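You operate a simulated robot arm through the tools that you are given. There is no shell and no other tool. Be economical: measure what you need, move in short steps, check, and stop when the job is done.

You run a simulated two-armed robot. Do the job below in one go: nothing can be reset, and whatever is moved stays where it is left.

JOB
Stamp both balls on the turntable four strokes each; switch the stamper off.
Fine: dial on 4, one run a ball, both stay in their cups, the green cup ends under the foot; leave the other balls.

The check looks at the end state, three seconds after you hand in, the way a careful person would. Anything else that was tipped, shoved, dropped, spilled or broken makes it a failure.

ROBOT AND FRAMES
Two 7-joint arms with two-finger parallel grippers on one trunk, on a base that drives. Base frame: it is fixed to the floor where the robot stands at the start and does not move with it; the origin is under the middle of the robot, x ahead of it, y to its left, z up. Units: cm, degrees, N and s.
The left shoulder is at the start at [7, 16.3, 124.5], the right one opposite. With the tool pointing down near the work surface each hand reaches from about 10 to 84 cm from the robot's upright axis, wherever it stands, measured 20 degrees to its own side. Places, roughly: purple-thread ball [75, 100, 75]; stamper start button [60, 0, 110]; stamper switch [60, -20, 110]; strokes dial [60, 0, 120]; turntable of the stamper [50, -10, 80]. Payload 3.43 kg a hand.
The TCP of each hand is the grasp point between the finger pads, 3.4 cm short of the fingertips. In the tool frame z runs along the fingers and y along their closing line. The gripper opens to 12.8 cm. The fingers are 2.4 cm wide and 1.2 cm thick; the gripper's body (4.8 by 13 cm) begins 9.6 cm behind the TCP.
Orientation is told as [roll, pitch, yaw] about the base's x, y, z axes, in that order, counted from this pose: with the fingers straight down and closing along the base's y, the tool's x points along the base's -x, its y along +y and its z along -z.

CONTROLS
- The arms move only by the tool servo_tool. It takes "left_steps", "right_steps" or both (then of equal length, played together; a hand with none holds still); each is a list of rows, each a list of 7 numbers: the shift along the base's x, y, z in units of 20 mm (1.0 is 20 mm), then the turn, a rotation vector about the base's x, y, z in units of 4 degrees (1.0 is 4 degrees), then the opening, from 0 (shut) to 1 (fully open). In form: [[x, y, z, wx, wy, wz, claw], ...]. A call has 1 to 8 rows; each row shifts and turns the commanded pose from where the row before left it. A call with a number of a shift or a turn outside -1 to 1 is refused whole. Rows are played at 5 a second. More than 5 cm and 8.6 degrees between two rows, or a gripper value outside its range, and nothing of the call is played. A pose out of reach is approached as far as the arm can. The call stops where the force on the tool passes 40 N (or 10 N more than at its start, if that is more) or the arm is blocked; 0.2 s more then pass. The fingers move at their own pace (about 15.3 cm/s each) and stop on an object; they squeeze with about 22 N. The grip force told is the motor's: it shows also when the fingers shut on nothing. Time passes only in rows, and 0.2 s behind the last, so rows that do not move let the fingers close. The reply holds the time, the measured pose of the TCP, the force on the tool along the base axes, the opening and the grip force, in the units named above and with some noise, with the torque about the TCP (base axes, N m) and any sound that the robot's microphone picked up.
- Cameras (640 x 400 px; columns grow to the right, rows downward): "scene" is now at [13.8, -0.93, 146.66]; the picture's right is [-0.09, -1.00, 0.00], its down [-0.62, 0.06, -0.78] and it looks along [0.78, -0.07, -0.63] (base axes); focal length 214 px, centre (320, 200). "left" rides on the left gripper at [7.6, 1.1, -16] in its tool frame; the picture's right is [-0.15, 0.99, 0.00], its down [-0.88, -0.13, -0.46] and it looks along [-0.45, -0.07, 0.89] (tool axes); focal length 234 px, centre (320, 200). "right" rides on the right gripper at [7.6, -1.1, -16] in its tool frame; the picture's right is [0.15, 0.99, 0.00], its down [-0.88, 0.13, -0.46] and it looks along [-0.45, 0.07, 0.89] (tool axes); focal length 234 px, centre (320, 200). There is no depth. A picture from a camera that has moved, and an enlarged one, comes with that camera's place and axes in the base frame and with its lens.
- snapshot(camera): a new picture of that camera. No time passes.
- lift_body(by): slides the trunk up (or, below 0, down) by that many cm; the arms and the scene camera ride with it, the base frame stays. It gives what a move gives, with no picture.
- steer(legs): drives the robot by 1 to 6 legs, each [ahead, left, turn to the left] in cm, cm and degrees, along the robot's own axes; the way and the turn of a leg run together, so that a leg with both is an arc; at most 150 cm and 180 degrees a leg. The arms and the cameras ride along, it lands a little off, and it stops where it bumps. It gives what a move gives.
- head_to(pan, tilt): turns the head with the scene camera to pan (to the left, within 86 degrees either way) and tilt (down, from -29 to 69), counted from straight ahead of the robot. It gives what a move gives.
- enlarge(camera, box): a new picture of the part [left, top, right, bottom] of that camera's present view, enlarged. No time passes.
- job_done(): hands the job in; it is judged then, once.

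Go step by step. Nothing tells you exact positions but the pictures and the camera data: compare them with the known pose of the tool, close in by small moves and look again before you grip or let go. The budget is 120 turns and 100 pictures, counting those below and the enlarged ones. Unless the task says otherwise, let go and move clear before handing in, and close with one line.

The tools are called by a JSON object that holds its "method" and its "body". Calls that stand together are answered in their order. servo_tool: Moves the arms, as the interface text tells. Its arguments: {"type":"object","properties":{"left_steps":{"type":"array","items":{"type":"array","items":{"type":"number"}}},"right_steps":{"type":"array","items":{"type":"array","items":{"type":"number"}}}},"required":[]} The other tools are called the same way: lift_body (by) slides the trunk up or down; steer (legs) drives the base; head_to (pan, tilt) turns the head that bears the scene camera; snapshot (camera) takes a picture; enlarge (camera, box) takes an enlarged picture of a part of a camera's view; job_done () hands the job in.

At the start:

```text
time: 0.0
left_position: [50.36, 13.58, 137.52]
left_orientation: [0.1, -0.1, 0.1]
left_force: [0.1, 0.5, -0.1]
left_wrist_torque: [0.01, -0.03, 0.02]
left_finger_gap: 12.81
left_grasp_force: 0.1
right_position: [43.31, -29.0, 139.31]
right_orientation: [0.0, 0.1, 0.0]
right_force: [0.1, -0.4, 0.1]
right_wrist_torque: [-0.03, 0.0, 0.01]
right_finger_gap: 12.8
right_grasp_force: 0.1
trunk travel left (down, up): [-72.5, 21.5]
robot x, y, heading: [-0.05, -0.09, -0.0]
head pan, tilt: [-5.1, 38.7]
```

scene: 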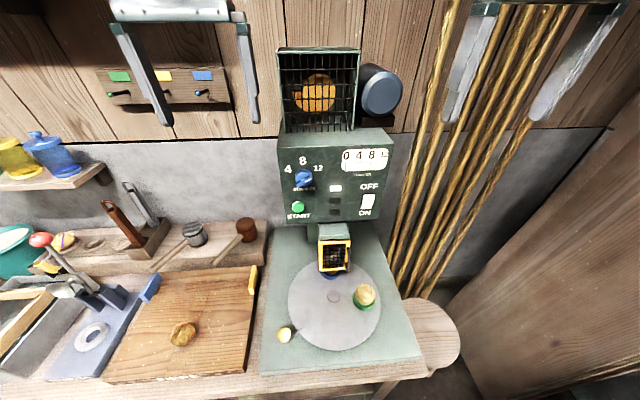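
right: 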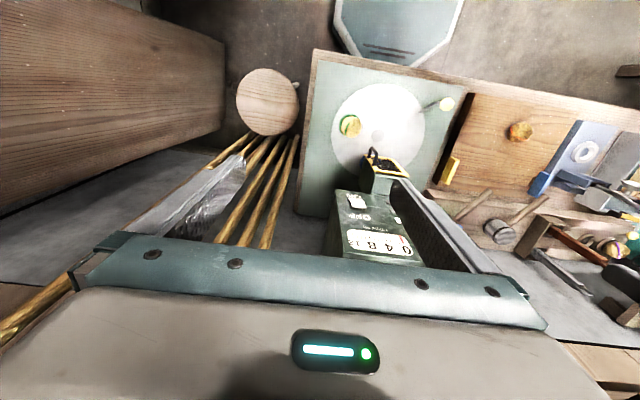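
left: 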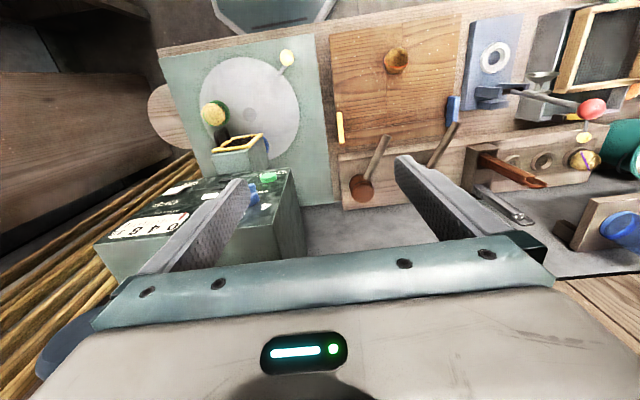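

I see the stamper with its dial, start button, ON/OFF switch and turntable. I'll look closer at the panel and turntable.

{"method": "enlarge", "body": {"camera": "scene", "box": [270, 120, 410, 220]}}

{"method": "enlarge", "body": {"camera": "scene", "box": [250, 220, 430, 370]}}

```text
4.00 times, centred on (340, 170) of scene
camera zoom: at [13.8, -0.93, 146.66], right [-0.09, -1.0, 0.0], down [-0.62, 0.06, -0.78], along [0.78, -0.07, -0.63], focal length 858 px, centre (240, 320)
```

zoom: 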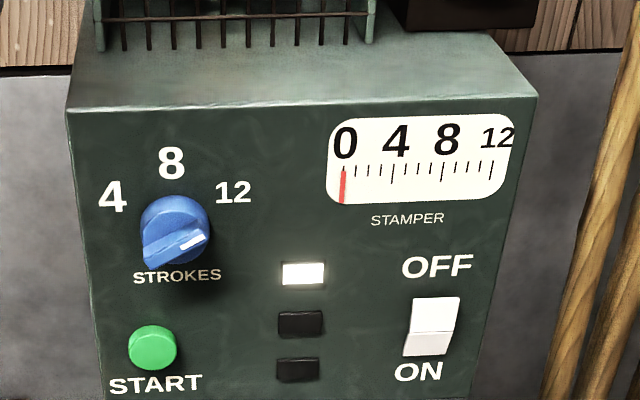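

```text
2.67 times, centred on (340, 295) of scene
camera zoom: at [13.8, -0.93, 146.66], right [-0.09, -1.0, 0.0], down [-0.62, 0.06, -0.78], along [0.78, -0.07, -0.63], focal length 572 px, centre (267, -53)
```

zoom: 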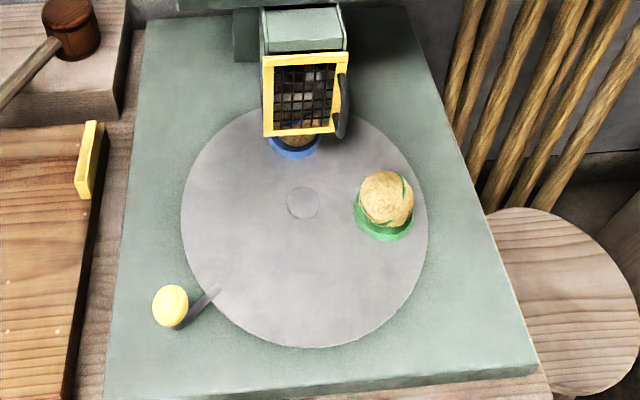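

Next I'll lower the trunk to bring the head camera more level with the panel. The hands stay clear of everything.

{"method": "lift_body", "body": {"by": -24}}

{"method": "head_to", "body": {"pan": -9, "tilt": 25}}

{"method": "snapshot", "body": {"camera": "scene"}}

{"method": "enlarge", "body": {"camera": "scene", "box": [260, 110, 420, 210]}}

```text
time: 2.5
left_position: [50.42, 13.61, 113.74]
left_orientation: [0.0, -0.1, 0.0]
left_force: [0.3, 0.2, 0.1]
left_wrist_torque: [-0.04, -0.01, 0.0]
left_finger_gap: 12.83
left_grasp_force: 0.1
right_position: [43.23, -28.94, 115.3]
right_orientation: [0.0, 0.1, 0.0]
right_force: [0.6, -0.5, 0.1]
right_wrist_torque: [-0.01, 0.02, 0.0]
right_finger_gap: 12.78
right_grasp_force: 0.1
trunk travel left (down, up): [-48.5, 45.5]
robot x, y, heading: [0.05, -0.03, 0.1]
head pan, tilt: [-5.1, 38.7]
```

```text
time: 3.3
left_position: [50.38, 13.43, 113.64]
left_orientation: [-0.1, -0.1, -0.1]
left_force: [0.1, -0.1, 0.7]
left_wrist_torque: [-0.01, -0.01, 0.0]
left_finger_gap: 12.8
left_grasp_force: 0.2
right_position: [43.44, -28.97, 115.32]
right_orientation: [0.0, 0.0, 0.1]
right_force: [-0.3, 0.3, -0.8]
right_wrist_torque: [0.01, -0.03, 0.01]
right_finger_gap: 12.79
right_grasp_force: 0.0
trunk travel left (down, up): [-48.5, 45.5]
robot x, y, heading: [-0.08, -0.2, -0.0]
head pan, tilt: [-9.0, 25.0]
```

```text
94 pictures are left
camera scene: at [14.35, -1.6, 124.8], right [-0.16, -0.99, 0.0], down [-0.42, 0.07, -0.91], along [0.89, -0.14, -0.42], focal length 214 px, centre (320, 200)
```

scene: 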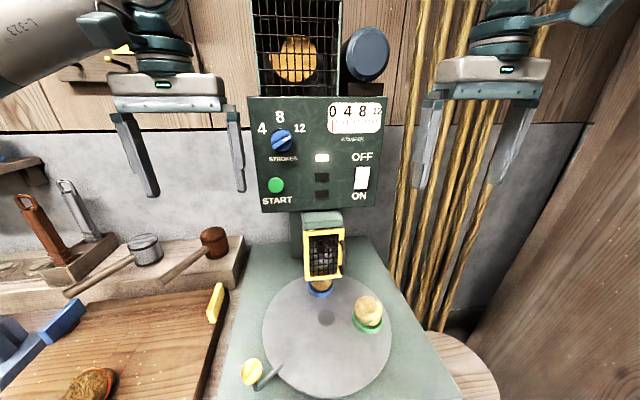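

```text
4.00 times, centred on (340, 160) of scene
camera zoom: at [14.35, -1.6, 124.8], right [-0.16, -0.99, 0.0], down [-0.42, 0.07, -0.91], along [0.89, -0.14, -0.42], focal length 858 px, centre (240, 360)
```

zoom: 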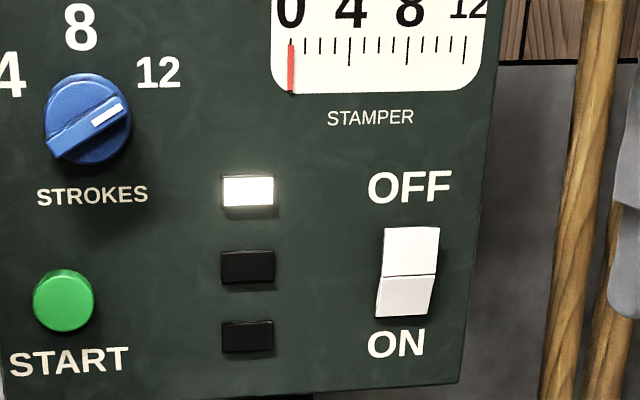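

The dial points at 12, the power light is lit, and the blue cup is under the foot. I'll zoom in on the guard and turntable.

{"method": "enlarge", "body": {"camera": "scene", "box": [275, 200, 395, 300]}}

{"method": "enlarge", "body": {"camera": "left", "box": [60, 40, 320, 240]}}

{"method": "snapshot", "body": {"camera": "right"}}

```text
4.00 times, centred on (335, 250) of scene
camera zoom: at [14.35, -1.6, 124.8], right [-0.16, -0.99, 0.0], down [-0.42, 0.07, -0.91], along [0.89, -0.14, -0.42], focal length 858 px, centre (260, 0)
```

zoom: 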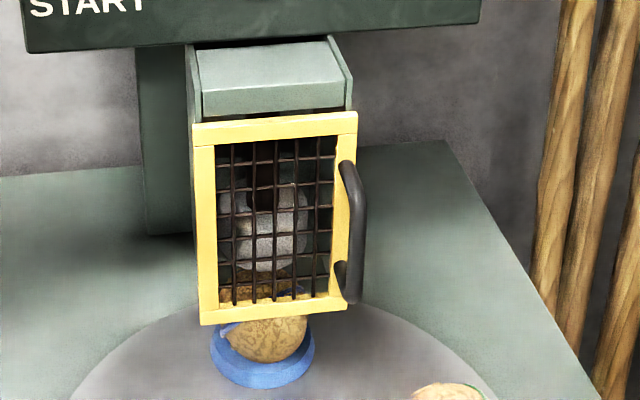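

```text
2.00 times, centred on (190, 140) of left
camera zoom: at [42.82, 14.62, 129.7], right [0.15, 0.99, 0.0], down [0.88, -0.13, 0.46], along [0.45, -0.07, -0.89], focal length 468 px, centre (580, 320)
```

zoom: 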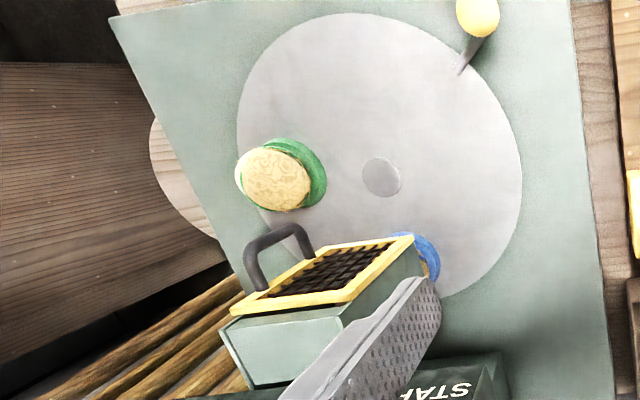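

```text
90 pictures are left
camera right: at [35.83, -30.05, 131.15], right [-0.15, 0.99, 0.0], down [0.88, 0.13, 0.46], along [0.45, 0.07, -0.89], focal length 234 px, centre (320, 200)
```

right: 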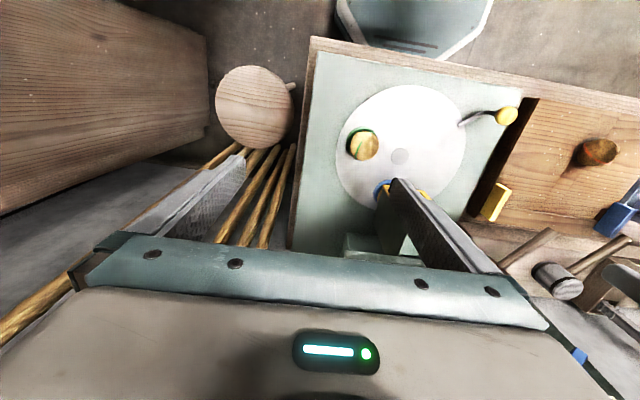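

I'll bring the left hand in level and low in front of the stamper, with its camera roughly horizontal, to see the guard, the ball and the foot from the side.

{"method": "servo_tool", "body": {"left_steps": [[-1, -0.2, 0, 0, -1, 0, 0], [-1, -0.2, 0, 0, -1, 0, 0], [-1, -0.2, 0, 0, -1, 0, 0], [-1, -0.4, -0.3, 0, -1, 0, 0], [-0.5, -0.4, -0.5, 0, -1, 0, 0], [-0.5, -0.5, -0.5, 0, -1, 0, 0], [0, -0.5, -0.5, 0, -1, 0, 0], [0, -0.5, -0.5, 0, -1, 0, 0]]}}

{"method": "servo_tool", "body": {"left_steps": [[0, -0.5, -0.5, 0, -1, 0, 0], [0, -0.5, -0.5, 0, -1, 0, 0], [0, -0.5, -0.5, 0, -1, 0, 0], [0, -0.5, -0.5, 0, -1, 0, 0], [0, -0.5, -0.5, 0, -1, 0, 0], [0, -0.5, -0.5, 0, -1, 0, 0], [0, -0.5, -0.5, 0, -1, 0, 0], [0, -0.5, -0.5, 0, -1, 0, 0]]}}

{"method": "snapshot", "body": {"camera": "left"}}

```text
time: 5.1
left_position: [40.18, 7.54, 109.1]
left_orientation: [0.0, -32.1, 0.1]
left_force: [0.6, 0.6, -0.1]
left_wrist_torque: [0.06, -0.03, -0.01]
left_finger_gap: 0.0
left_grasp_force: 22.1
right_position: [43.3, -29.13, 115.32]
right_orientation: [0.1, 0.0, 0.1]
right_force: [0.0, 0.0, 0.1]
right_wrist_torque: [-0.02, 0.01, 0.02]
right_finger_gap: 12.79
right_grasp_force: 0.1
trunk travel left (down, up): [-48.5, 45.5]
robot x, y, heading: [-0.04, -0.02, 0.0]
head pan, tilt: [-9.0, 25.0]
```

```text
time: 6.9
left_position: [41.13, -1.94, 101.91]
left_orientation: [0.2, -64.1, 0.0]
left_force: [-0.4, -0.7, 0.3]
left_wrist_torque: [0.01, 0.03, 0.02]
left_finger_gap: 0.02
left_grasp_force: 22.4
left hand out of reach, approached as far as the arm can: row 6, 7, 8
right_position: [43.27, -29.0, 115.35]
right_orientation: [0.0, 0.0, 0.0]
right_force: [-0.2, 0.0, 0.0]
right_wrist_torque: [0.04, -0.03, 0.0]
right_finger_gap: 12.78
right_grasp_force: 0.1
trunk travel left (down, up): [-48.5, 45.5]
robot x, y, heading: [0.2, 0.25, -0.3]
head pan, tilt: [-9.0, 25.0]
```

```text
89 pictures are left
camera left: at [23.53, -0.84, 102.21], right [0.06, 0.99, 0.13], down [-0.02, -0.13, 0.99], along [1.0, -0.07, 0.02], focal length 234 px, centre (320, 200)
```

left: 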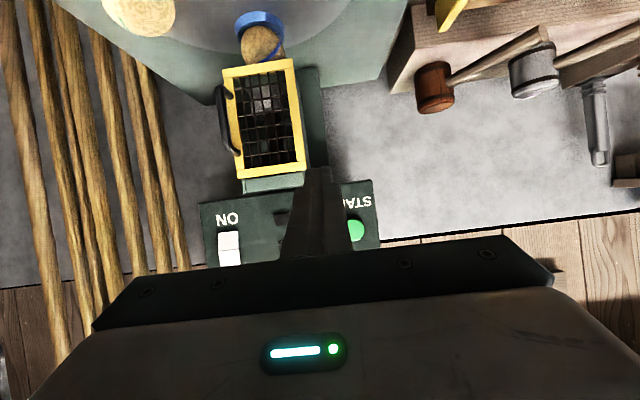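

The image is upside down and the hand is still a bit high. I'll back off and lower the trunk for a level look under the guard.

{"method": "steer", "body": {"legs": [[-10, 0, 0]]}}

{"method": "lift_body", "body": {"by": -11}}

{"method": "snapshot", "body": {"camera": "left"}}

{"method": "snapshot", "body": {"camera": "scene"}}

```text
time: 8.0
left_position: [31.33, -1.78, 101.97]
left_orientation: [0.1, -64.0, 0.2]
left_force: [-0.1, 0.3, 0.7]
left_wrist_torque: [0.0, -0.01, 0.0]
left_finger_gap: 0.0
left_grasp_force: 22.1
right_position: [33.41, -29.02, 115.23]
right_orientation: [0.0, 0.0, 0.1]
right_force: [-0.3, -0.6, 0.4]
right_wrist_torque: [-0.02, -0.06, 0.01]
right_finger_gap: 12.78
right_grasp_force: 0.0
trunk travel left (down, up): [-48.5, 45.5]
robot x, y, heading: [-9.49, 0.3, 0.0]
head pan, tilt: [-9.0, 25.0]
```

```text
time: 9.4
left_position: [31.43, -1.88, 90.99]
left_orientation: [0.1, -64.1, 0.2]
left_force: [-0.6, 0.3, 0.1]
left_wrist_torque: [0.01, 0.02, 0.0]
left_finger_gap: 0.01
left_grasp_force: 22.1
right_position: [33.49, -28.9, 104.29]
right_orientation: [0.0, 0.0, -0.1]
right_force: [0.0, -0.6, -0.8]
right_wrist_torque: [0.02, -0.04, 0.01]
right_finger_gap: 12.79
right_grasp_force: 0.1
trunk travel left (down, up): [-37.5, 56.5]
robot x, y, heading: [-9.68, 0.04, -0.0]
head pan, tilt: [-9.0, 25.0]
```

```text
88 pictures are left
camera left: at [13.74, -0.72, 91.25], right [0.06, 0.99, 0.13], down [-0.02, -0.13, 0.99], along [1.0, -0.06, 0.01], focal length 234 px, centre (320, 200)
```

left: 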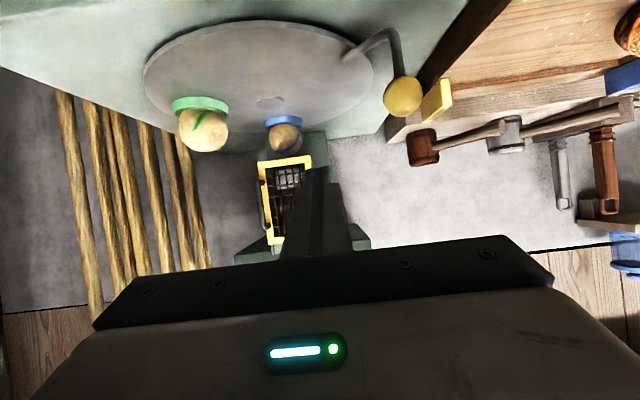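

```text
87 pictures are left
camera scene: at [4.52, -1.6, 113.82], right [-0.16, -0.99, 0.0], down [-0.42, 0.07, -0.91], along [0.9, -0.14, -0.42], focal length 214 px, centre (320, 200)
```

scene: 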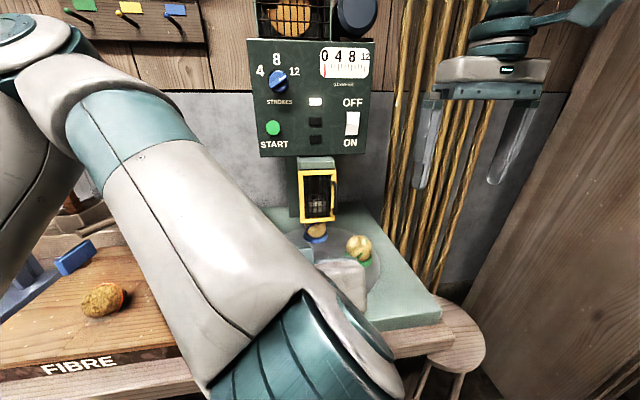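

The guard looks closed, with the turntable at about z=76 and centred near (49,-8.5). Next I'll zoom on the switch and lamps to tell their state.

{"method": "enlarge", "body": {"camera": "scene", "box": [300, 85, 372, 157]}}

{"method": "enlarge", "body": {"camera": "left", "box": [150, 80, 350, 260]}}

```text
5.56 times, centred on (336, 121) of scene
camera zoom: at [4.52, -1.6, 113.82], right [-0.16, -0.99, 0.0], down [-0.42, 0.07, -0.91], along [0.9, -0.14, -0.42], focal length 1192 px, centre (231, 639)
```

zoom: 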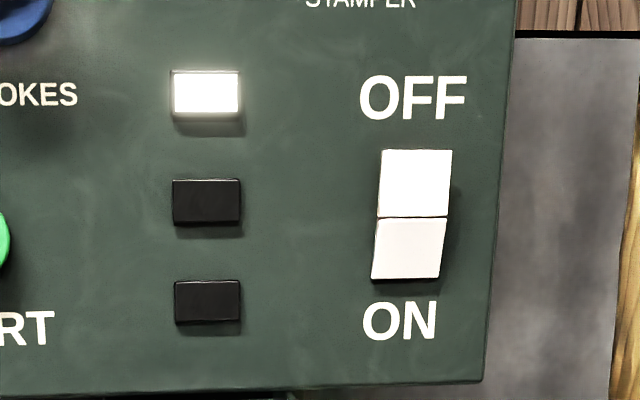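

```text
2.22 times, centred on (250, 170) of left
camera zoom: at [13.74, -0.72, 91.25], right [0.06, 0.99, 0.13], down [-0.02, -0.13, 0.99], along [1.0, -0.06, 0.01], focal length 520 px, centre (476, 267)
```

zoom: 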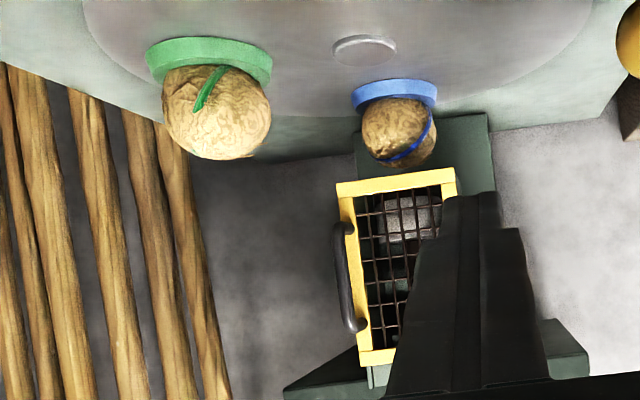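

Guard closed, ball clear beneath it. I'll raise the trunk and orient the left hand straight ahead, rolled about 60° so its fingers straddle the dial bar.

{"method": "lift_body", "body": {"by": 24}}

{"method": "servo_tool", "body": {"left_steps": [[0, 0, 0, 0, -1, 0, 0.3], [0, 0, 0, 0, -1, 0, 0.3], [0, 0, 0, 0, -1, 0, 0.3], [0, 0, 0, 0, -1, 0, 0.3], [0, 0, 0, 0, -1, 0, 0.3], [0, 0, 0, 0, -1, 0, 0.3], [0, 0, 0, 0, -0.5, 0, 0.3], [0, 0, 0, 1, 0, 0, 0.3]]}}

{"method": "servo_tool", "body": {"left_steps": [[0, 0, 0, 1, 0, 0, 0.3], [0, 0, 0, 1, 0, 0, 0.3], [0, 0, 0, 1, 0, 0, 0.3], [0, 0, 0, 1, 0, 0, 0.3], [0, 0, 0, 1, 0, 0, 0.3], [0, 0, 0, 1, 0, 0, 0.3], [0, 0, 0, 1, 0, 0, 0.3], [0, 0, 0, 1, 0, 0, 0.3]]}}

{"method": "servo_tool", "body": {"left_steps": [[0, 0, 0, 1, 0, 0, 0.3], [0, 0, 0, 1, 0, 0, 0.3], [0, 0, 0, 1, 0, 0, 0.3], [0, 0, 0, 1, 0, 0, 0.3], [0, 0, 0, 1, 0, 0, 0.3], [0, 0, 0, 1, 0, 0, 0.3]]}}

{"method": "snapshot", "body": {"camera": "left"}}

{"method": "snapshot", "body": {"camera": "scene"}}

```text
time: 11.9
left_position: [31.42, -1.81, 114.98]
left_orientation: [0.2, -63.9, 0.0]
left_force: [-0.2, -0.2, 0.6]
left_wrist_torque: [0.01, 0.02, 0.03]
left_finger_gap: 0.0
left_grasp_force: 21.8
right_position: [33.46, -29.04, 128.33]
right_orientation: [0.0, 0.1, 0.1]
right_force: [0.2, 0.0, -0.2]
right_wrist_torque: [0.02, 0.0, -0.02]
right_finger_gap: 12.81
right_grasp_force: 0.0
trunk travel left (down, up): [-61.5, 32.5]
robot x, y, heading: [-9.8, 0.39, -0.3]
head pan, tilt: [-9.0, 25.0]
```

```text
time: 13.7
left_position: [33.22, -3.96, 115.87]
left_orientation: [76.2, -87.0, -74.8]
left_force: [-1.0, -0.4, 1.3]
left_wrist_torque: [0.02, 0.01, 0.0]
left_finger_gap: 3.84
left_grasp_force: 0.0
left hand out of reach, approached as far as the arm can: row 1, 2, 3, 4, 5
right_position: [33.54, -29.1, 128.18]
right_orientation: [0.0, 0.0, 0.1]
right_force: [0.3, 0.3, 0.9]
right_wrist_torque: [0.01, -0.01, 0.02]
right_finger_gap: 12.77
right_grasp_force: 0.1
trunk travel left (down, up): [-61.5, 32.5]
robot x, y, heading: [-9.71, -0.39, 0.2]
head pan, tilt: [-9.0, 25.0]
```

```text
time: 15.5
left_position: [33.81, -3.58, 116.61]
left_orientation: [89.4, -56.3, -87.4]
left_force: [1.0, -0.1, 0.1]
left_wrist_torque: [0.01, -0.03, 0.0]
left_finger_gap: 3.82
left_grasp_force: 0.1
left hand out of reach, approached as far as the arm can: row 5
right_position: [33.49, -28.95, 128.17]
right_orientation: [0.0, 0.0, 0.0]
right_force: [0.2, 0.7, 0.2]
right_wrist_torque: [0.04, -0.03, -0.03]
right_finger_gap: 12.79
right_grasp_force: 0.1
trunk travel left (down, up): [-61.5, 32.5]
robot x, y, heading: [-9.84, -0.38, -0.3]
head pan, tilt: [-9.0, 25.0]
```

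```text
time: 16.9
left_position: [33.7, -3.42, 117.06]
left_orientation: [89.9, -32.8, -87.9]
left_force: [-0.5, 0.9, -0.6]
left_wrist_torque: [-0.02, -0.04, 0.02]
left_finger_gap: 3.83
left_grasp_force: 0.1
right_position: [33.49, -29.01, 128.24]
right_orientation: [0.0, -0.1, 0.0]
right_force: [-0.2, 0.5, -0.3]
right_wrist_torque: [0.02, 0.02, 0.01]
right_finger_gap: 12.79
right_grasp_force: 0.1
trunk travel left (down, up): [-61.5, 32.5]
robot x, y, heading: [-9.59, -0.09, -0.3]
head pan, tilt: [-9.0, 25.0]
```

```text
84 pictures are left
camera left: at [17.54, 3.01, 114.01], right [-0.01, 0.41, 0.91], down [-0.43, -0.83, 0.37], along [0.91, -0.38, 0.19], focal length 234 px, centre (320, 200)
```

left: 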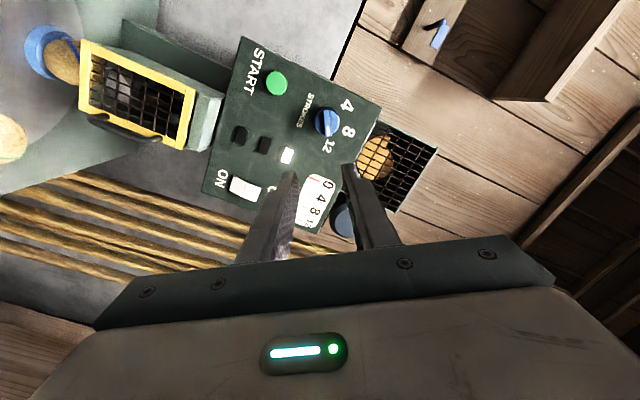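

```text
83 pictures are left
camera scene: at [4.54, -1.61, 137.81], right [-0.16, -0.99, 0.0], down [-0.42, 0.07, -0.91], along [0.9, -0.14, -0.42], focal length 214 px, centre (320, 200)
```

scene: 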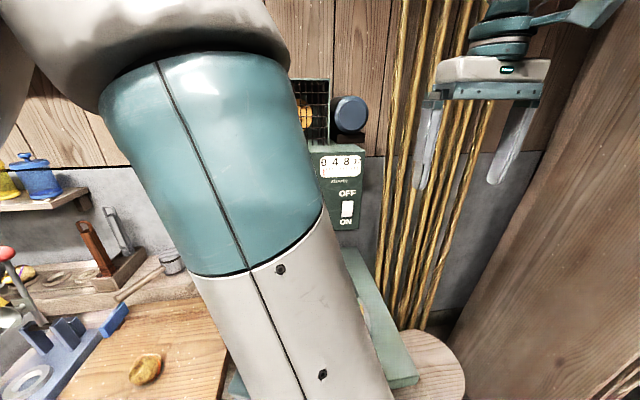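

The dial is near (60,-0.6,117). I'll approach to x≈50 and look.

{"method": "servo_tool", "body": {"left_steps": [[1, 0.17, 0, 0, 0, 0, 0.3], [1, 0.17, 0, 0, 0, 0, 0.3], [1, 0.17, 0, 0, 0, 0, 0.3], [1, 0.17, 0, 0, 0, 0, 0.3], [1, 0.17, 0, 0, 0, 0, 0.3], [1, 0.17, 0, 0, 0, 0, 0.3], [1, 0.17, 0, 0, 0, 0, 0.3], [1, 0.17, 0, 0, 0, 0, 0.3]]}}

{"method": "snapshot", "body": {"camera": "left"}}

{"method": "snapshot", "body": {"camera": "scene"}}

```text
time: 18.7
left_position: [48.72, -1.94, 115.83]
left_orientation: [90.0, -30.0, -89.9]
left_force: [0.6, -0.2, -0.2]
left_wrist_torque: [-0.01, -0.01, 0.0]
left_finger_gap: 3.83
left_grasp_force: 0.0
right_position: [33.58, -28.97, 128.2]
right_orientation: [0.1, -0.1, 0.0]
right_force: [0.2, -0.2, 0.3]
right_wrist_torque: [0.0, 0.0, -0.01]
right_finger_gap: 12.79
right_grasp_force: 0.0
trunk travel left (down, up): [-61.5, 32.5]
robot x, y, heading: [-9.94, -0.11, 0.2]
head pan, tilt: [-9.0, 25.0]
```

```text
82 pictures are left
camera left: at [32.81, 5.24, 113.02], right [0.0, 0.37, 0.93], down [-0.45, -0.83, 0.33], along [0.89, -0.42, 0.17], focal length 234 px, centre (320, 200)
```

left: 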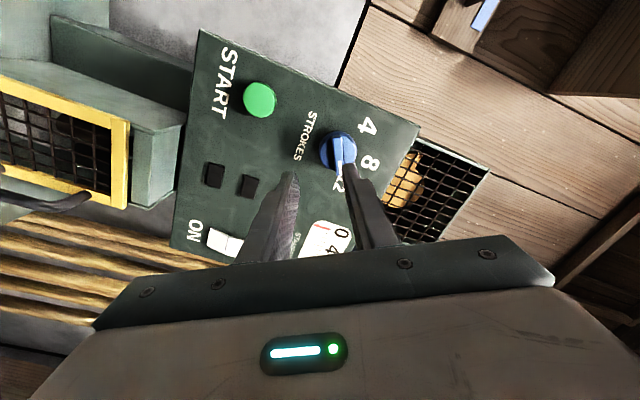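

```text
81 pictures are left
camera scene: at [4.62, -1.57, 137.8], right [-0.16, -0.99, 0.0], down [-0.42, 0.07, -0.91], along [0.89, -0.14, -0.42], focal length 214 px, centre (320, 200)
```

scene: 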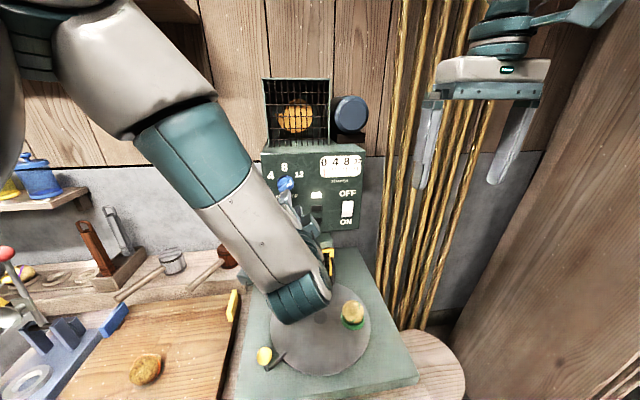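

Orientation matches the bar (about 28° up). I'll align the hand on the knob axis and advance partway.

{"method": "servo_tool", "body": {"left_steps": [[0, 0.65, 0.8, 0, 0, 0, 0.3], [1, 0, 0, 0, 0, 0, 0.3], [1, 0, 0, 0, 0, 0, 0.3], [0, 0, 0, 0, 0, 0, 0.3]]}}

{"method": "snapshot", "body": {"camera": "left"}}

{"method": "enlarge", "body": {"camera": "scene", "box": [240, 140, 360, 240]}}

```text
time: 19.7
left_position: [52.6, -0.61, 117.33]
left_orientation: [90.3, -30.0, -90.0]
left_force: [-0.1, -0.1, 0.7]
left_wrist_torque: [-0.05, 0.03, -0.01]
left_finger_gap: 3.85
left_grasp_force: 0.0
right_position: [33.56, -29.03, 128.32]
right_orientation: [0.0, -0.1, 0.0]
right_force: [0.3, -0.1, -0.6]
right_wrist_torque: [-0.01, 0.02, 0.0]
right_finger_gap: 12.78
right_grasp_force: 0.0
trunk travel left (down, up): [-61.5, 32.5]
robot x, y, heading: [-9.54, -0.09, -0.1]
head pan, tilt: [-9.0, 25.0]
```

```text
80 pictures are left
camera left: at [36.75, 6.46, 114.65], right [0.0, 0.37, 0.93], down [-0.46, -0.83, 0.33], along [0.89, -0.42, 0.17], focal length 234 px, centre (320, 200)
```

left: 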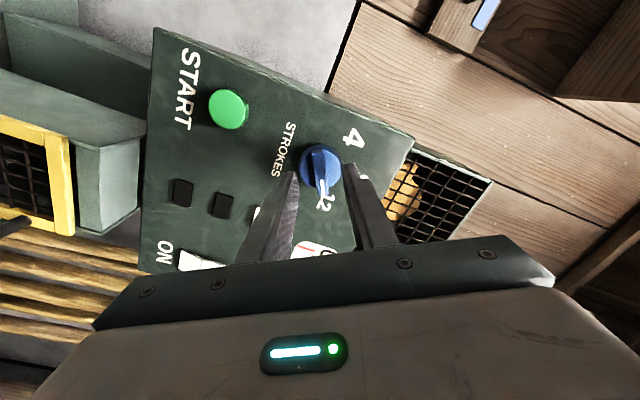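

```text
4.00 times, centred on (300, 190) of scene
camera zoom: at [4.48, -1.59, 137.82], right [-0.16, -0.99, 0.0], down [-0.42, 0.07, -0.91], along [0.9, -0.14, -0.42], focal length 858 px, centre (400, 240)
```

zoom: 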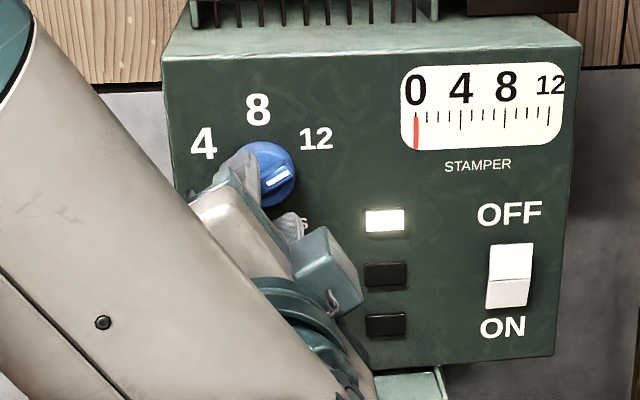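

Well aligned. I'll narrow the gap a little and advance gently over the bar.

{"method": "servo_tool", "body": {"left_steps": [[0.4, 0, 0, 0, 0, 0, 0.22], [0.4, 0, 0, 0, 0, 0, 0.22], [0.3, 0, 0, 0, 0, 0, 0.22], [0, 0, 0, 0, 0, 0, 0.22]]}}

{"method": "enlarge", "body": {"camera": "left", "box": [220, 100, 420, 225]}}

{"method": "enlarge", "body": {"camera": "scene", "box": [260, 150, 332, 210]}}

```text
time: 20.7
left_position: [54.74, -0.69, 117.42]
left_orientation: [90.0, -30.0, -90.0]
left_force: [-7.0, 1.5, -1.5]
left_wrist_torque: [0.01, 0.06, -0.11]
left_finger_gap: 2.8
left_grasp_force: 0.1
right_position: [33.4, -28.93, 128.34]
right_orientation: [0.0, 0.0, 0.0]
right_force: [-0.4, 0.4, 1.5]
right_wrist_torque: [-0.03, 0.0, 0.01]
right_finger_gap: 12.81
right_grasp_force: 0.1
trunk travel left (down, up): [-61.5, 32.5]
robot x, y, heading: [-9.79, 0.08, 0.1]
head pan, tilt: [-9.0, 25.0]
```

```text
3.20 times, centred on (320, 162) of left
camera zoom: at [38.87, 6.41, 114.68], right [0.0, 0.37, 0.93], down [-0.46, -0.83, 0.33], along [0.89, -0.42, 0.17], focal length 749 px, centre (320, 320)
```

zoom: 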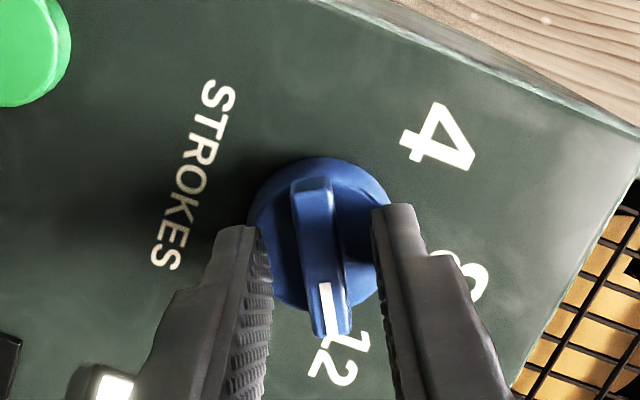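

```text
6.67 times, centred on (296, 180) of scene
camera zoom: at [4.43, -1.6, 137.82], right [-0.16, -0.99, 0.0], down [-0.42, 0.07, -0.91], along [0.9, -0.14, -0.42], focal length 1430 px, centre (480, 333)
```

zoom: 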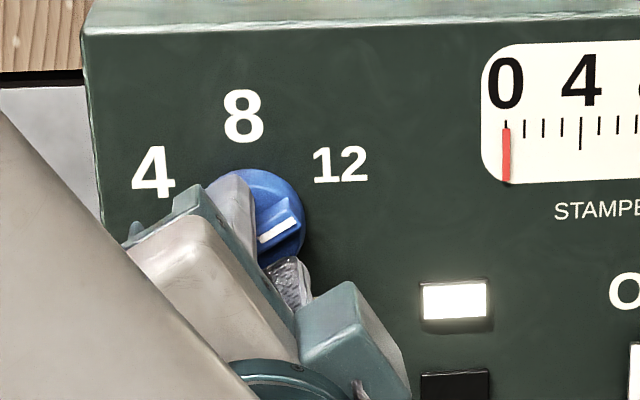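

The fingertips straddle the bar, touching the knob's disc. I'll ease back a hair, grip, and turn 30° to test.

{"method": "servo_tool", "body": {"left_steps": [[-0.08, 0, 0, 0, 0, 0, 0], [0, 0, 0, 0, 0, 0, 0], [0, 0, 0, 0, 0, 0, 0], [0, 0, 0, -1, 0, 0, 0], [0, 0, 0, -1, 0, 0, 0], [0, 0, 0, -1, 0, 0, 0], [0, 0, 0, -1, 0, 0, 0], [0, 0, 0, -1, 0, 0, 0]]}}

{"method": "enlarge", "body": {"camera": "left", "box": [220, 100, 420, 225]}}

```text
time: 22.5
left_position: [54.79, -0.74, 117.4]
left_orientation: [90.4, -50.2, -90.2]
left_force: [15.0, -0.3, 25.2]
left_wrist_torque: [-0.02, 0.08, -0.28]
left_finger_gap: 1.07
left_grasp_force: 44.2
right_position: [33.47, -29.01, 128.26]
right_orientation: [0.0, 0.0, 0.0]
right_force: [-0.1, -0.3, 0.2]
right_wrist_torque: [-0.03, -0.02, 0.05]
right_finger_gap: 12.81
right_grasp_force: 0.0
trunk travel left (down, up): [-61.5, 32.5]
robot x, y, heading: [-9.84, 0.14, -0.1]
head pan, tilt: [-9.0, 25.0]
```

```text
3.20 times, centred on (320, 162) of left
camera zoom: at [38.87, 4.96, 112.41], right [-0.01, 0.67, 0.75], down [-0.46, -0.67, 0.59], along [0.89, -0.34, 0.31], focal length 749 px, centre (320, 320)
```

zoom: 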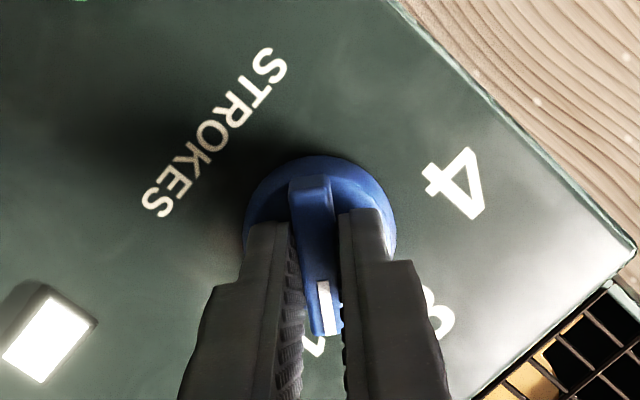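

The dial turns with the fingers. I'll relieve the side load slightly and continue.

{"method": "servo_tool", "body": {"left_steps": [[0, 0, 0.08, 0, 0, 0, 0], [0, 0, 0, -1, 0, 0, 0], [0, 0, 0, -1, 0, 0, 0], [0, 0, 0, -1, 0, 0, 0], [0, 0, 0, -1, 0, 0, 0]]}}

```text
time: 23.7
left_position: [54.67, -0.62, 117.52]
left_orientation: [90.1, -66.1, -89.9]
left_force: [18.4, -0.3, 21.6]
left_wrist_torque: [0.0, 0.14, -0.44]
left_finger_gap: 1.1
left_grasp_force: 43.9
right_position: [33.64, -28.97, 128.21]
right_orientation: [0.1, 0.0, 0.0]
right_force: [-1.4, 0.3, -0.4]
right_wrist_torque: [0.0, 0.03, -0.01]
right_finger_gap: 12.8
right_grasp_force: 0.0
trunk travel left (down, up): [-61.5, 32.5]
robot x, y, heading: [-9.83, 0.23, -0.0]
head pan, tilt: [-9.0, 25.0]
```

{"method": "servo_tool", "body": {"left_steps": [[0.04, 0, 0.06, -1, 0, 0, 0], [0, 0, 0, -1, 0, 0, 0], [0, 0, 0, -1, 0, 0, 0], [0, 0, 0, -1, 0, 0, 0], [0, 0, 0, -1, 0, 0, 0], [0, 0, 0, -1, 0, 0, 0]]}}

{"method": "enlarge", "body": {"camera": "left", "box": [220, 100, 420, 225]}}

```text
time: 25.1
left_position: [54.88, -0.79, 117.42]
left_orientation: [-3.3, -89.8, 3.4]
left_force: [-1.1, 0.3, 1.7]
left_wrist_torque: [-0.02, 1.23, -0.67]
left_finger_gap: 1.09
left_grasp_force: 44.8
right_position: [33.61, -29.13, 128.19]
right_orientation: [0.1, 0.0, -0.1]
right_force: [0.4, -0.1, 0.3]
right_wrist_torque: [0.03, 0.04, 0.03]
right_finger_gap: 12.8
right_grasp_force: 0.1
trunk travel left (down, up): [-61.5, 32.5]
robot x, y, heading: [-9.57, 0.03, 0.2]
head pan, tilt: [-9.0, 25.0]
```

```text
3.20 times, centred on (320, 162) of left
camera zoom: at [38.81, 0.37, 110.07], right [0.0, 0.99, 0.15], down [-0.45, -0.13, 0.88], along [0.89, -0.07, 0.45], focal length 749 px, centre (320, 320)
```

zoom: 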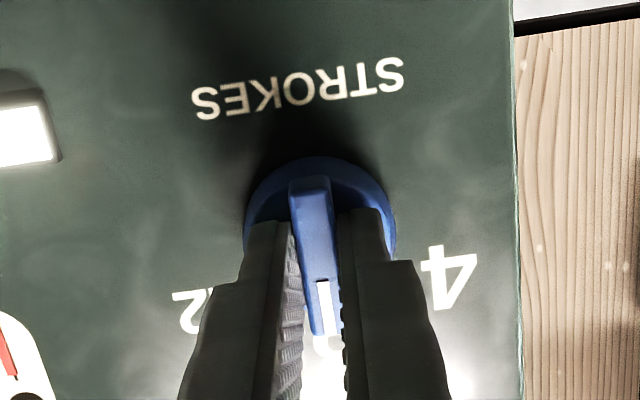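

The dial is now at 8. I'll continue the same way towards 4.

{"method": "servo_tool", "body": {"left_steps": [[0, 0, 0, -1, 0, 0, 0], [0, 0, 0, -1, 0, 0, 0], [0, 0, 0, -1, 0, 0, 0], [0, 0, 0, -1, 0, 0, 0], [0, 0, 0, -1, 0, 0, 0], [0, 0, 0, -1, 0, 0, 0], [0, 0, 0, -1, 0, 0, 0], [0, 0, 0, -1, 0, 0, 0]]}}

{"method": "servo_tool", "body": {"left_steps": [[0, 0, 0, -1, 0, 0, 0], [0, 0, 0, -1, 0, 0, 0], [0, 0, 0, -1, 0, 0, 0], [0, 0, 0, -1, 0, 0, 0], [0, 0, 0, -1, 0, 0, 0]]}}

{"method": "enlarge", "body": {"camera": "left", "box": [220, 100, 420, 225]}}

{"method": "enlarge", "body": {"camera": "scene", "box": [240, 140, 360, 240]}}

```text
time: 26.9
left_position: [54.87, -0.73, 117.51]
left_orientation: [-89.6, -58.1, 89.6]
left_force: [-14.0, 1.4, -23.0]
left_wrist_torque: [0.0, 1.16, -1.03]
left_finger_gap: 1.11
left_grasp_force: 44.0
right_position: [33.46, -29.0, 128.28]
right_orientation: [0.0, 0.0, 0.0]
right_force: [-0.8, 0.2, 0.0]
right_wrist_torque: [0.0, 0.0, -0.01]
right_finger_gap: 12.79
right_grasp_force: 0.1
trunk travel left (down, up): [-61.5, 32.5]
robot x, y, heading: [-9.91, -0.23, -0.0]
head pan, tilt: [-9.0, 25.0]
```

```text
time: 28.1
left_position: [54.69, -0.68, 117.59]
left_orientation: [-89.7, -38.0, 90.0]
left_force: [-14.2, 1.3, -25.9]
left_wrist_torque: [0.02, 0.89, -1.19]
left_finger_gap: 1.07
left_grasp_force: 44.8
right_position: [33.53, -29.05, 128.2]
right_orientation: [0.0, -0.1, 0.0]
right_force: [0.4, 0.6, 1.7]
right_wrist_torque: [0.0, 0.0, 0.01]
right_finger_gap: 12.81
right_grasp_force: 0.1
trunk travel left (down, up): [-61.5, 32.5]
robot x, y, heading: [-9.87, 0.01, -0.2]
head pan, tilt: [-9.0, 25.0]
```

```text
3.20 times, centred on (320, 162) of left
camera zoom: at [38.84, -6.03, 112.16], right [0.0, 0.72, -0.69], down [-0.45, 0.61, 0.65], along [0.89, 0.32, 0.33], focal length 749 px, centre (320, 320)
```

zoom: 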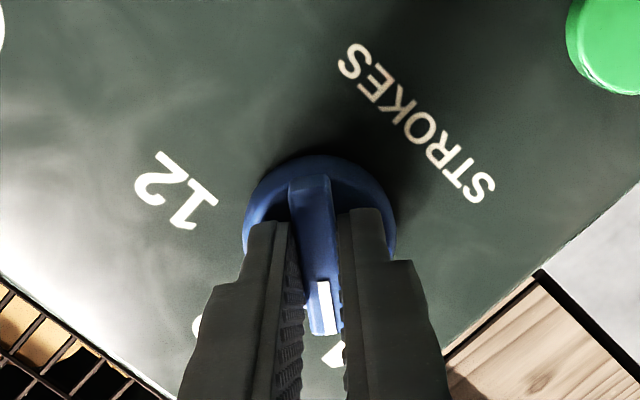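

```text
4.00 times, centred on (300, 190) of scene
camera zoom: at [4.59, -1.59, 137.79], right [-0.16, -0.99, 0.0], down [-0.42, 0.07, -0.91], along [0.9, -0.14, -0.42], focal length 858 px, centre (400, 240)
```

zoom: 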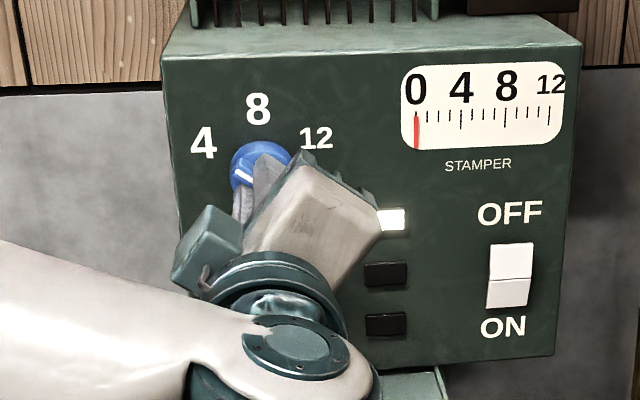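

Nearly at 4. Two more small turns, then release and back out to look.

{"method": "servo_tool", "body": {"left_steps": [[0, 0, -0.06, -1, 0, 0, 0], [0, 0, 0, -1, 0, 0, 0], [0, 0, 0, 0, 0, 0, 0.22], [0, 0, 0, 0, 0, 0, 0.22], [-0.7, 0, 0, 0, 0, 0, 0.22], [-1, 0, 0, 0, 0, 0, 0.22], [-1, 0, 0, 0, 0, 0, 0.22], [-1, 0, 0, 0, 0, 0, 0.22]]}}

{"method": "snapshot", "body": {"camera": "left"}}

{"method": "enlarge", "body": {"camera": "scene", "box": [240, 140, 360, 240]}}

```text
time: 29.9
left_position: [47.26, -0.92, 117.49]
left_orientation: [-89.9, -30.0, 90.0]
left_force: [-0.4, -0.1, 1.5]
left_wrist_torque: [0.01, 0.03, 0.07]
left_finger_gap: 2.83
left_grasp_force: 0.0
right_position: [33.37, -29.0, 128.29]
right_orientation: [0.1, -0.1, 0.1]
right_force: [-0.9, -0.6, 0.5]
right_wrist_torque: [0.01, -0.05, 0.03]
right_finger_gap: 12.82
right_grasp_force: 0.0
trunk travel left (down, up): [-61.5, 32.5]
robot x, y, heading: [-9.79, 0.02, -0.0]
head pan, tilt: [-9.0, 25.0]
```

```text
72 pictures are left
camera left: at [31.29, -6.86, 112.91], right [0.0, 0.62, -0.78], down [-0.46, 0.7, 0.55], along [0.89, 0.36, 0.28], focal length 234 px, centre (320, 200)
```

left: 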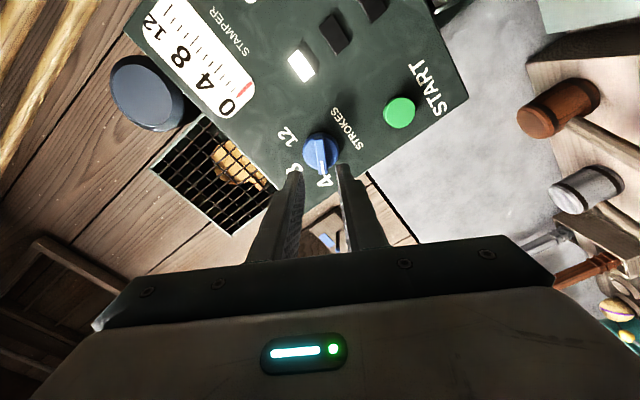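

```text
4.00 times, centred on (300, 190) of scene
camera zoom: at [4.32, -1.76, 137.82], right [-0.16, -0.99, 0.0], down [-0.42, 0.07, -0.91], along [0.9, -0.14, -0.42], focal length 858 px, centre (400, 240)
```

zoom: 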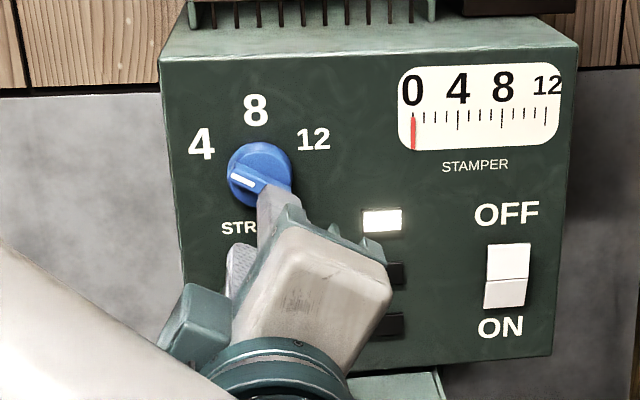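

The dial now reads 4. Next I'll close the fingers and line up with the START button at about (59.5, 1.3, 107.6).

{"method": "servo_tool", "body": {"left_steps": [[0, 0.2, -1, 0, 0, 0, 0], [0, 0.2, -1, 0, 0, 0, 0], [0, 0.2, -1, 0, 0, 0, 0], [0, 0.2, -1, 0, 0, 0, 0], [0, 0.3, -0.95, 0, 0, 0, 0], [1, 0, 0, 0, 0, 0, 0], [1, 0, 0, 0, 0, 0, 0], [0, 0, 0, 0, 0, 0, 0]]}}

{"method": "snapshot", "body": {"camera": "left"}}

{"method": "enlarge", "body": {"camera": "scene", "box": [240, 140, 360, 240]}}

```text
time: 31.7
left_position: [51.25, 1.41, 107.7]
left_orientation: [-89.8, -30.0, 90.0]
left_force: [0.3, -0.1, 0.8]
left_wrist_torque: [0.01, -0.04, -0.04]
left_finger_gap: 0.01
left_grasp_force: 22.0
right_position: [33.63, -29.01, 128.2]
right_orientation: [0.0, 0.0, 0.0]
right_force: [0.6, 0.9, -0.5]
right_wrist_torque: [-0.01, 0.0, 0.01]
right_finger_gap: 12.82
right_grasp_force: 0.0
trunk travel left (down, up): [-61.5, 32.5]
robot x, y, heading: [-9.69, 0.17, 0.4]
head pan, tilt: [-9.0, 25.0]
```

```text
70 pictures are left
camera left: at [35.33, -4.64, 103.05], right [0.0, 0.62, -0.78], down [-0.45, 0.7, 0.55], along [0.89, 0.36, 0.28], focal length 234 px, centre (320, 200)
```

left: 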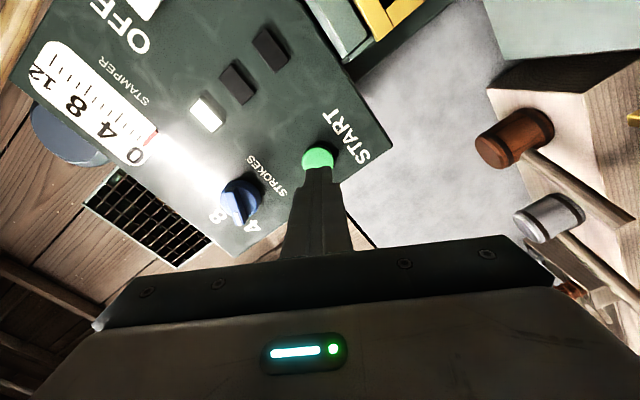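

```text
4.00 times, centred on (300, 190) of scene
camera zoom: at [4.52, -1.64, 137.81], right [-0.16, -0.99, 0.0], down [-0.42, 0.07, -0.91], along [0.9, -0.14, -0.42], focal length 858 px, centre (400, 240)
```

zoom: 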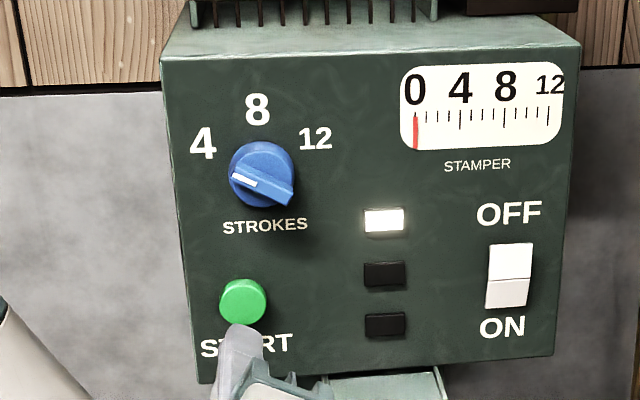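

The dial is on 4. I'll press START in slow steps and stop once it reacts.

{"method": "servo_tool", "body": {"left_steps": [[0.6, -0.1, 0, 0, 0, 0, 0], [0.5, 0, 0, 0, 0, 0, 0], [0.3, 0, 0, 0, 0, 0, 0], [0.2, 0, 0, 0, 0, 0, 0]]}}

{"method": "enlarge", "body": {"camera": "scene", "box": [240, 140, 360, 240]}}

```text
time: 32.7
left_position: [54.55, 1.22, 107.77]
left_orientation: [-89.8, -30.0, 90.1]
left_force: [-0.3, -0.6, -0.3]
left_wrist_torque: [-0.02, -0.01, 0.0]
left_finger_gap: 0.01
left_grasp_force: 22.6
right_position: [33.66, -29.07, 128.29]
right_orientation: [0.0, -0.1, 0.0]
right_force: [-0.8, 0.6, -1.5]
right_wrist_torque: [-0.02, 0.06, 0.03]
right_finger_gap: 12.81
right_grasp_force: 0.0
trunk travel left (down, up): [-61.5, 32.5]
robot x, y, heading: [-9.75, -0.24, 0.1]
head pan, tilt: [-9.0, 25.0]
```

```text
4.00 times, centred on (300, 190) of scene
camera zoom: at [4.58, -1.59, 137.8], right [-0.16, -0.99, 0.0], down [-0.42, 0.07, -0.91], along [0.9, -0.14, -0.42], focal length 858 px, centre (400, 240)
```

zoom: 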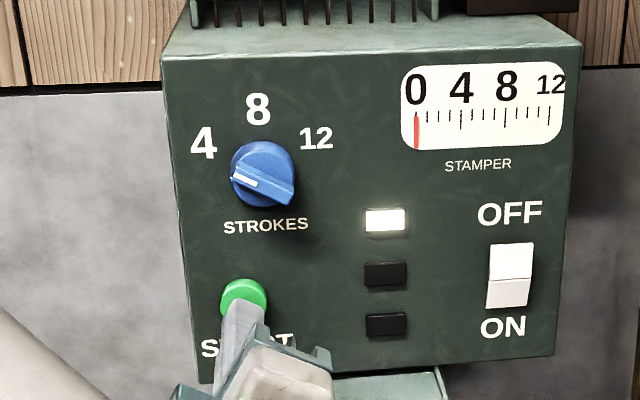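

No contact yet, so I'll continue in small steps.

{"method": "servo_tool", "body": {"left_steps": [[0.3, 0, 0, 0, 0, 0, 0], [0.2, 0, 0, 0, 0, 0, 0], [0.2, 0, 0, 0, 0, 0, 0]]}}

{"method": "enlarge", "body": {"camera": "scene", "box": [240, 140, 360, 240]}}

```text
time: 33.5
left_position: [55.94, 1.23, 107.6]
left_orientation: [-89.8, -30.0, 89.9]
left_force: [-5.8, -0.9, -1.2]
left_wrist_torque: [0.0, 0.06, -0.13]
left_finger_gap: 0.0
left_grasp_force: 21.6
right_position: [33.39, -28.99, 128.29]
right_orientation: [-0.1, -0.1, 0.0]
right_force: [0.4, 0.8, 0.1]
right_wrist_torque: [-0.03, 0.02, -0.02]
right_finger_gap: 12.79
right_grasp_force: 0.0
trunk travel left (down, up): [-61.5, 32.5]
robot x, y, heading: [-9.56, 0.06, 0.2]
head pan, tilt: [-9.0, 25.0]
heard: click
```

```text
4.00 times, centred on (300, 190) of scene
camera zoom: at [4.42, -1.61, 137.82], right [-0.16, -0.99, 0.0], down [-0.42, 0.07, -0.91], along [0.9, -0.14, -0.42], focal length 858 px, centre (400, 240)
```

zoom: 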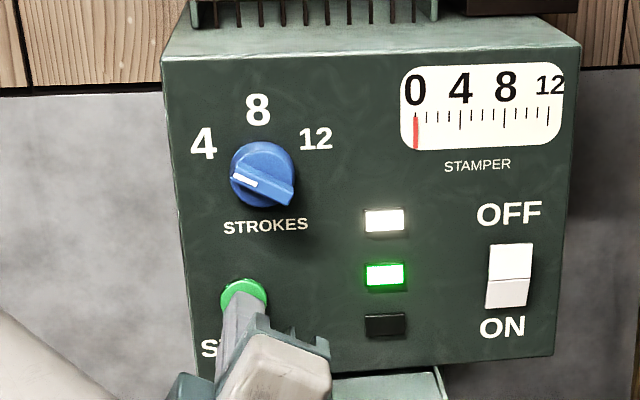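

The click sounded and the green running lamp lit, so it's on and running. I'll back off the button and wait, watching the counter.

{"method": "servo_tool", "body": {"left_steps": [[-1, 0, 0, 0, 0, 0, 0], [-1, 0, 0, 0, 0, 0, 0], [0, 0, 0, 0, 0, 0, 0], [0, 0, 0, 0, 0, 0, 0], [0, 0, 0, 0, 0, 0, 0]]}}

{"method": "enlarge", "body": {"camera": "scene", "box": [260, 140, 380, 260]}}

```text
time: 34.7
left_position: [52.22, 1.28, 107.53]
left_orientation: [-89.8, -29.9, 90.1]
left_force: [0.3, 0.4, 0.2]
left_wrist_torque: [0.01, 0.02, -0.02]
left_finger_gap: 0.01
left_grasp_force: 22.1
right_position: [33.51, -29.05, 128.18]
right_orientation: [0.0, 0.0, 0.1]
right_force: [-0.3, 0.1, -0.2]
right_wrist_torque: [0.0, 0.01, -0.02]
right_finger_gap: 12.78
right_grasp_force: 0.2
trunk travel left (down, up): [-61.5, 32.5]
robot x, y, heading: [-9.62, 0.11, 0.0]
head pan, tilt: [-9.0, 25.0]
```

```text
3.33 times, centred on (320, 200) of scene
camera zoom: at [4.56, -1.61, 137.8], right [-0.16, -0.99, 0.0], down [-0.42, 0.07, -0.91], along [0.9, -0.14, -0.42], focal length 715 px, centre (320, 200)
```

zoom: 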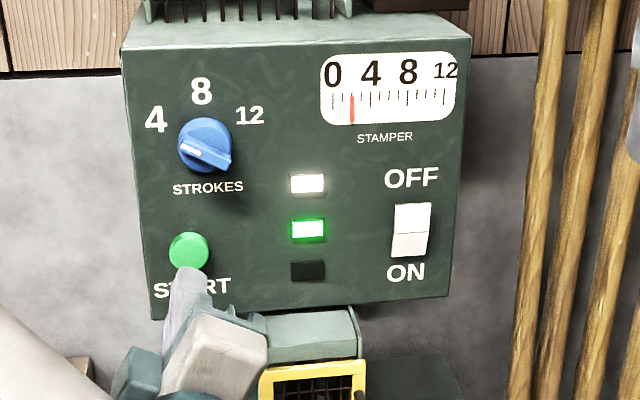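

Two strokes are counted. I'll wait for the run to end.

{"method": "servo_tool", "body": {"left_steps": [[0, 0, 0, 0, 0, 0, 0], [0, 0, 0, 0, 0, 0, 0], [0, 0, 0, 0, 0, 0, 0], [0, 0, 0, 0, 0, 0, 0], [0, 0, 0, 0, 0, 0, 0], [0, 0, 0, 0, 0, 0, 0], [0, 0, 0, 0, 0, 0, 0], [0, 0, 0, 0, 0, 0, 0]]}}

{"method": "enlarge", "body": {"camera": "scene", "box": [260, 140, 380, 260]}}

```text
time: 36.5
left_position: [51.94, 1.45, 107.48]
left_orientation: [-89.8, -29.9, 90.0]
left_force: [0.7, -0.7, 0.6]
left_wrist_torque: [0.02, -0.03, 0.0]
left_finger_gap: 0.02
left_grasp_force: 22.1
right_position: [33.6, -29.0, 128.35]
right_orientation: [0.0, -0.1, 0.0]
right_force: [-0.4, -0.7, 1.0]
right_wrist_torque: [-0.02, 0.03, 0.02]
right_finger_gap: 12.81
right_grasp_force: 0.1
trunk travel left (down, up): [-61.5, 32.5]
robot x, y, heading: [-9.83, -0.12, 0.3]
head pan, tilt: [-9.0, 25.0]
```

```text
3.33 times, centred on (320, 200) of scene
camera zoom: at [4.56, -1.61, 137.81], right [-0.16, -0.99, 0.0], down [-0.42, 0.07, -0.91], along [0.9, -0.14, -0.42], focal length 715 px, centre (320, 200)
```

zoom: 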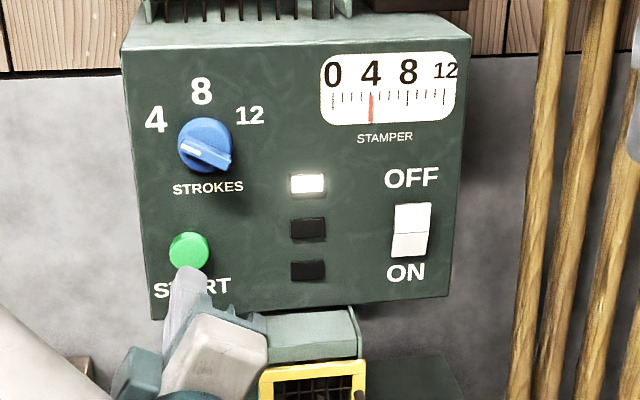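

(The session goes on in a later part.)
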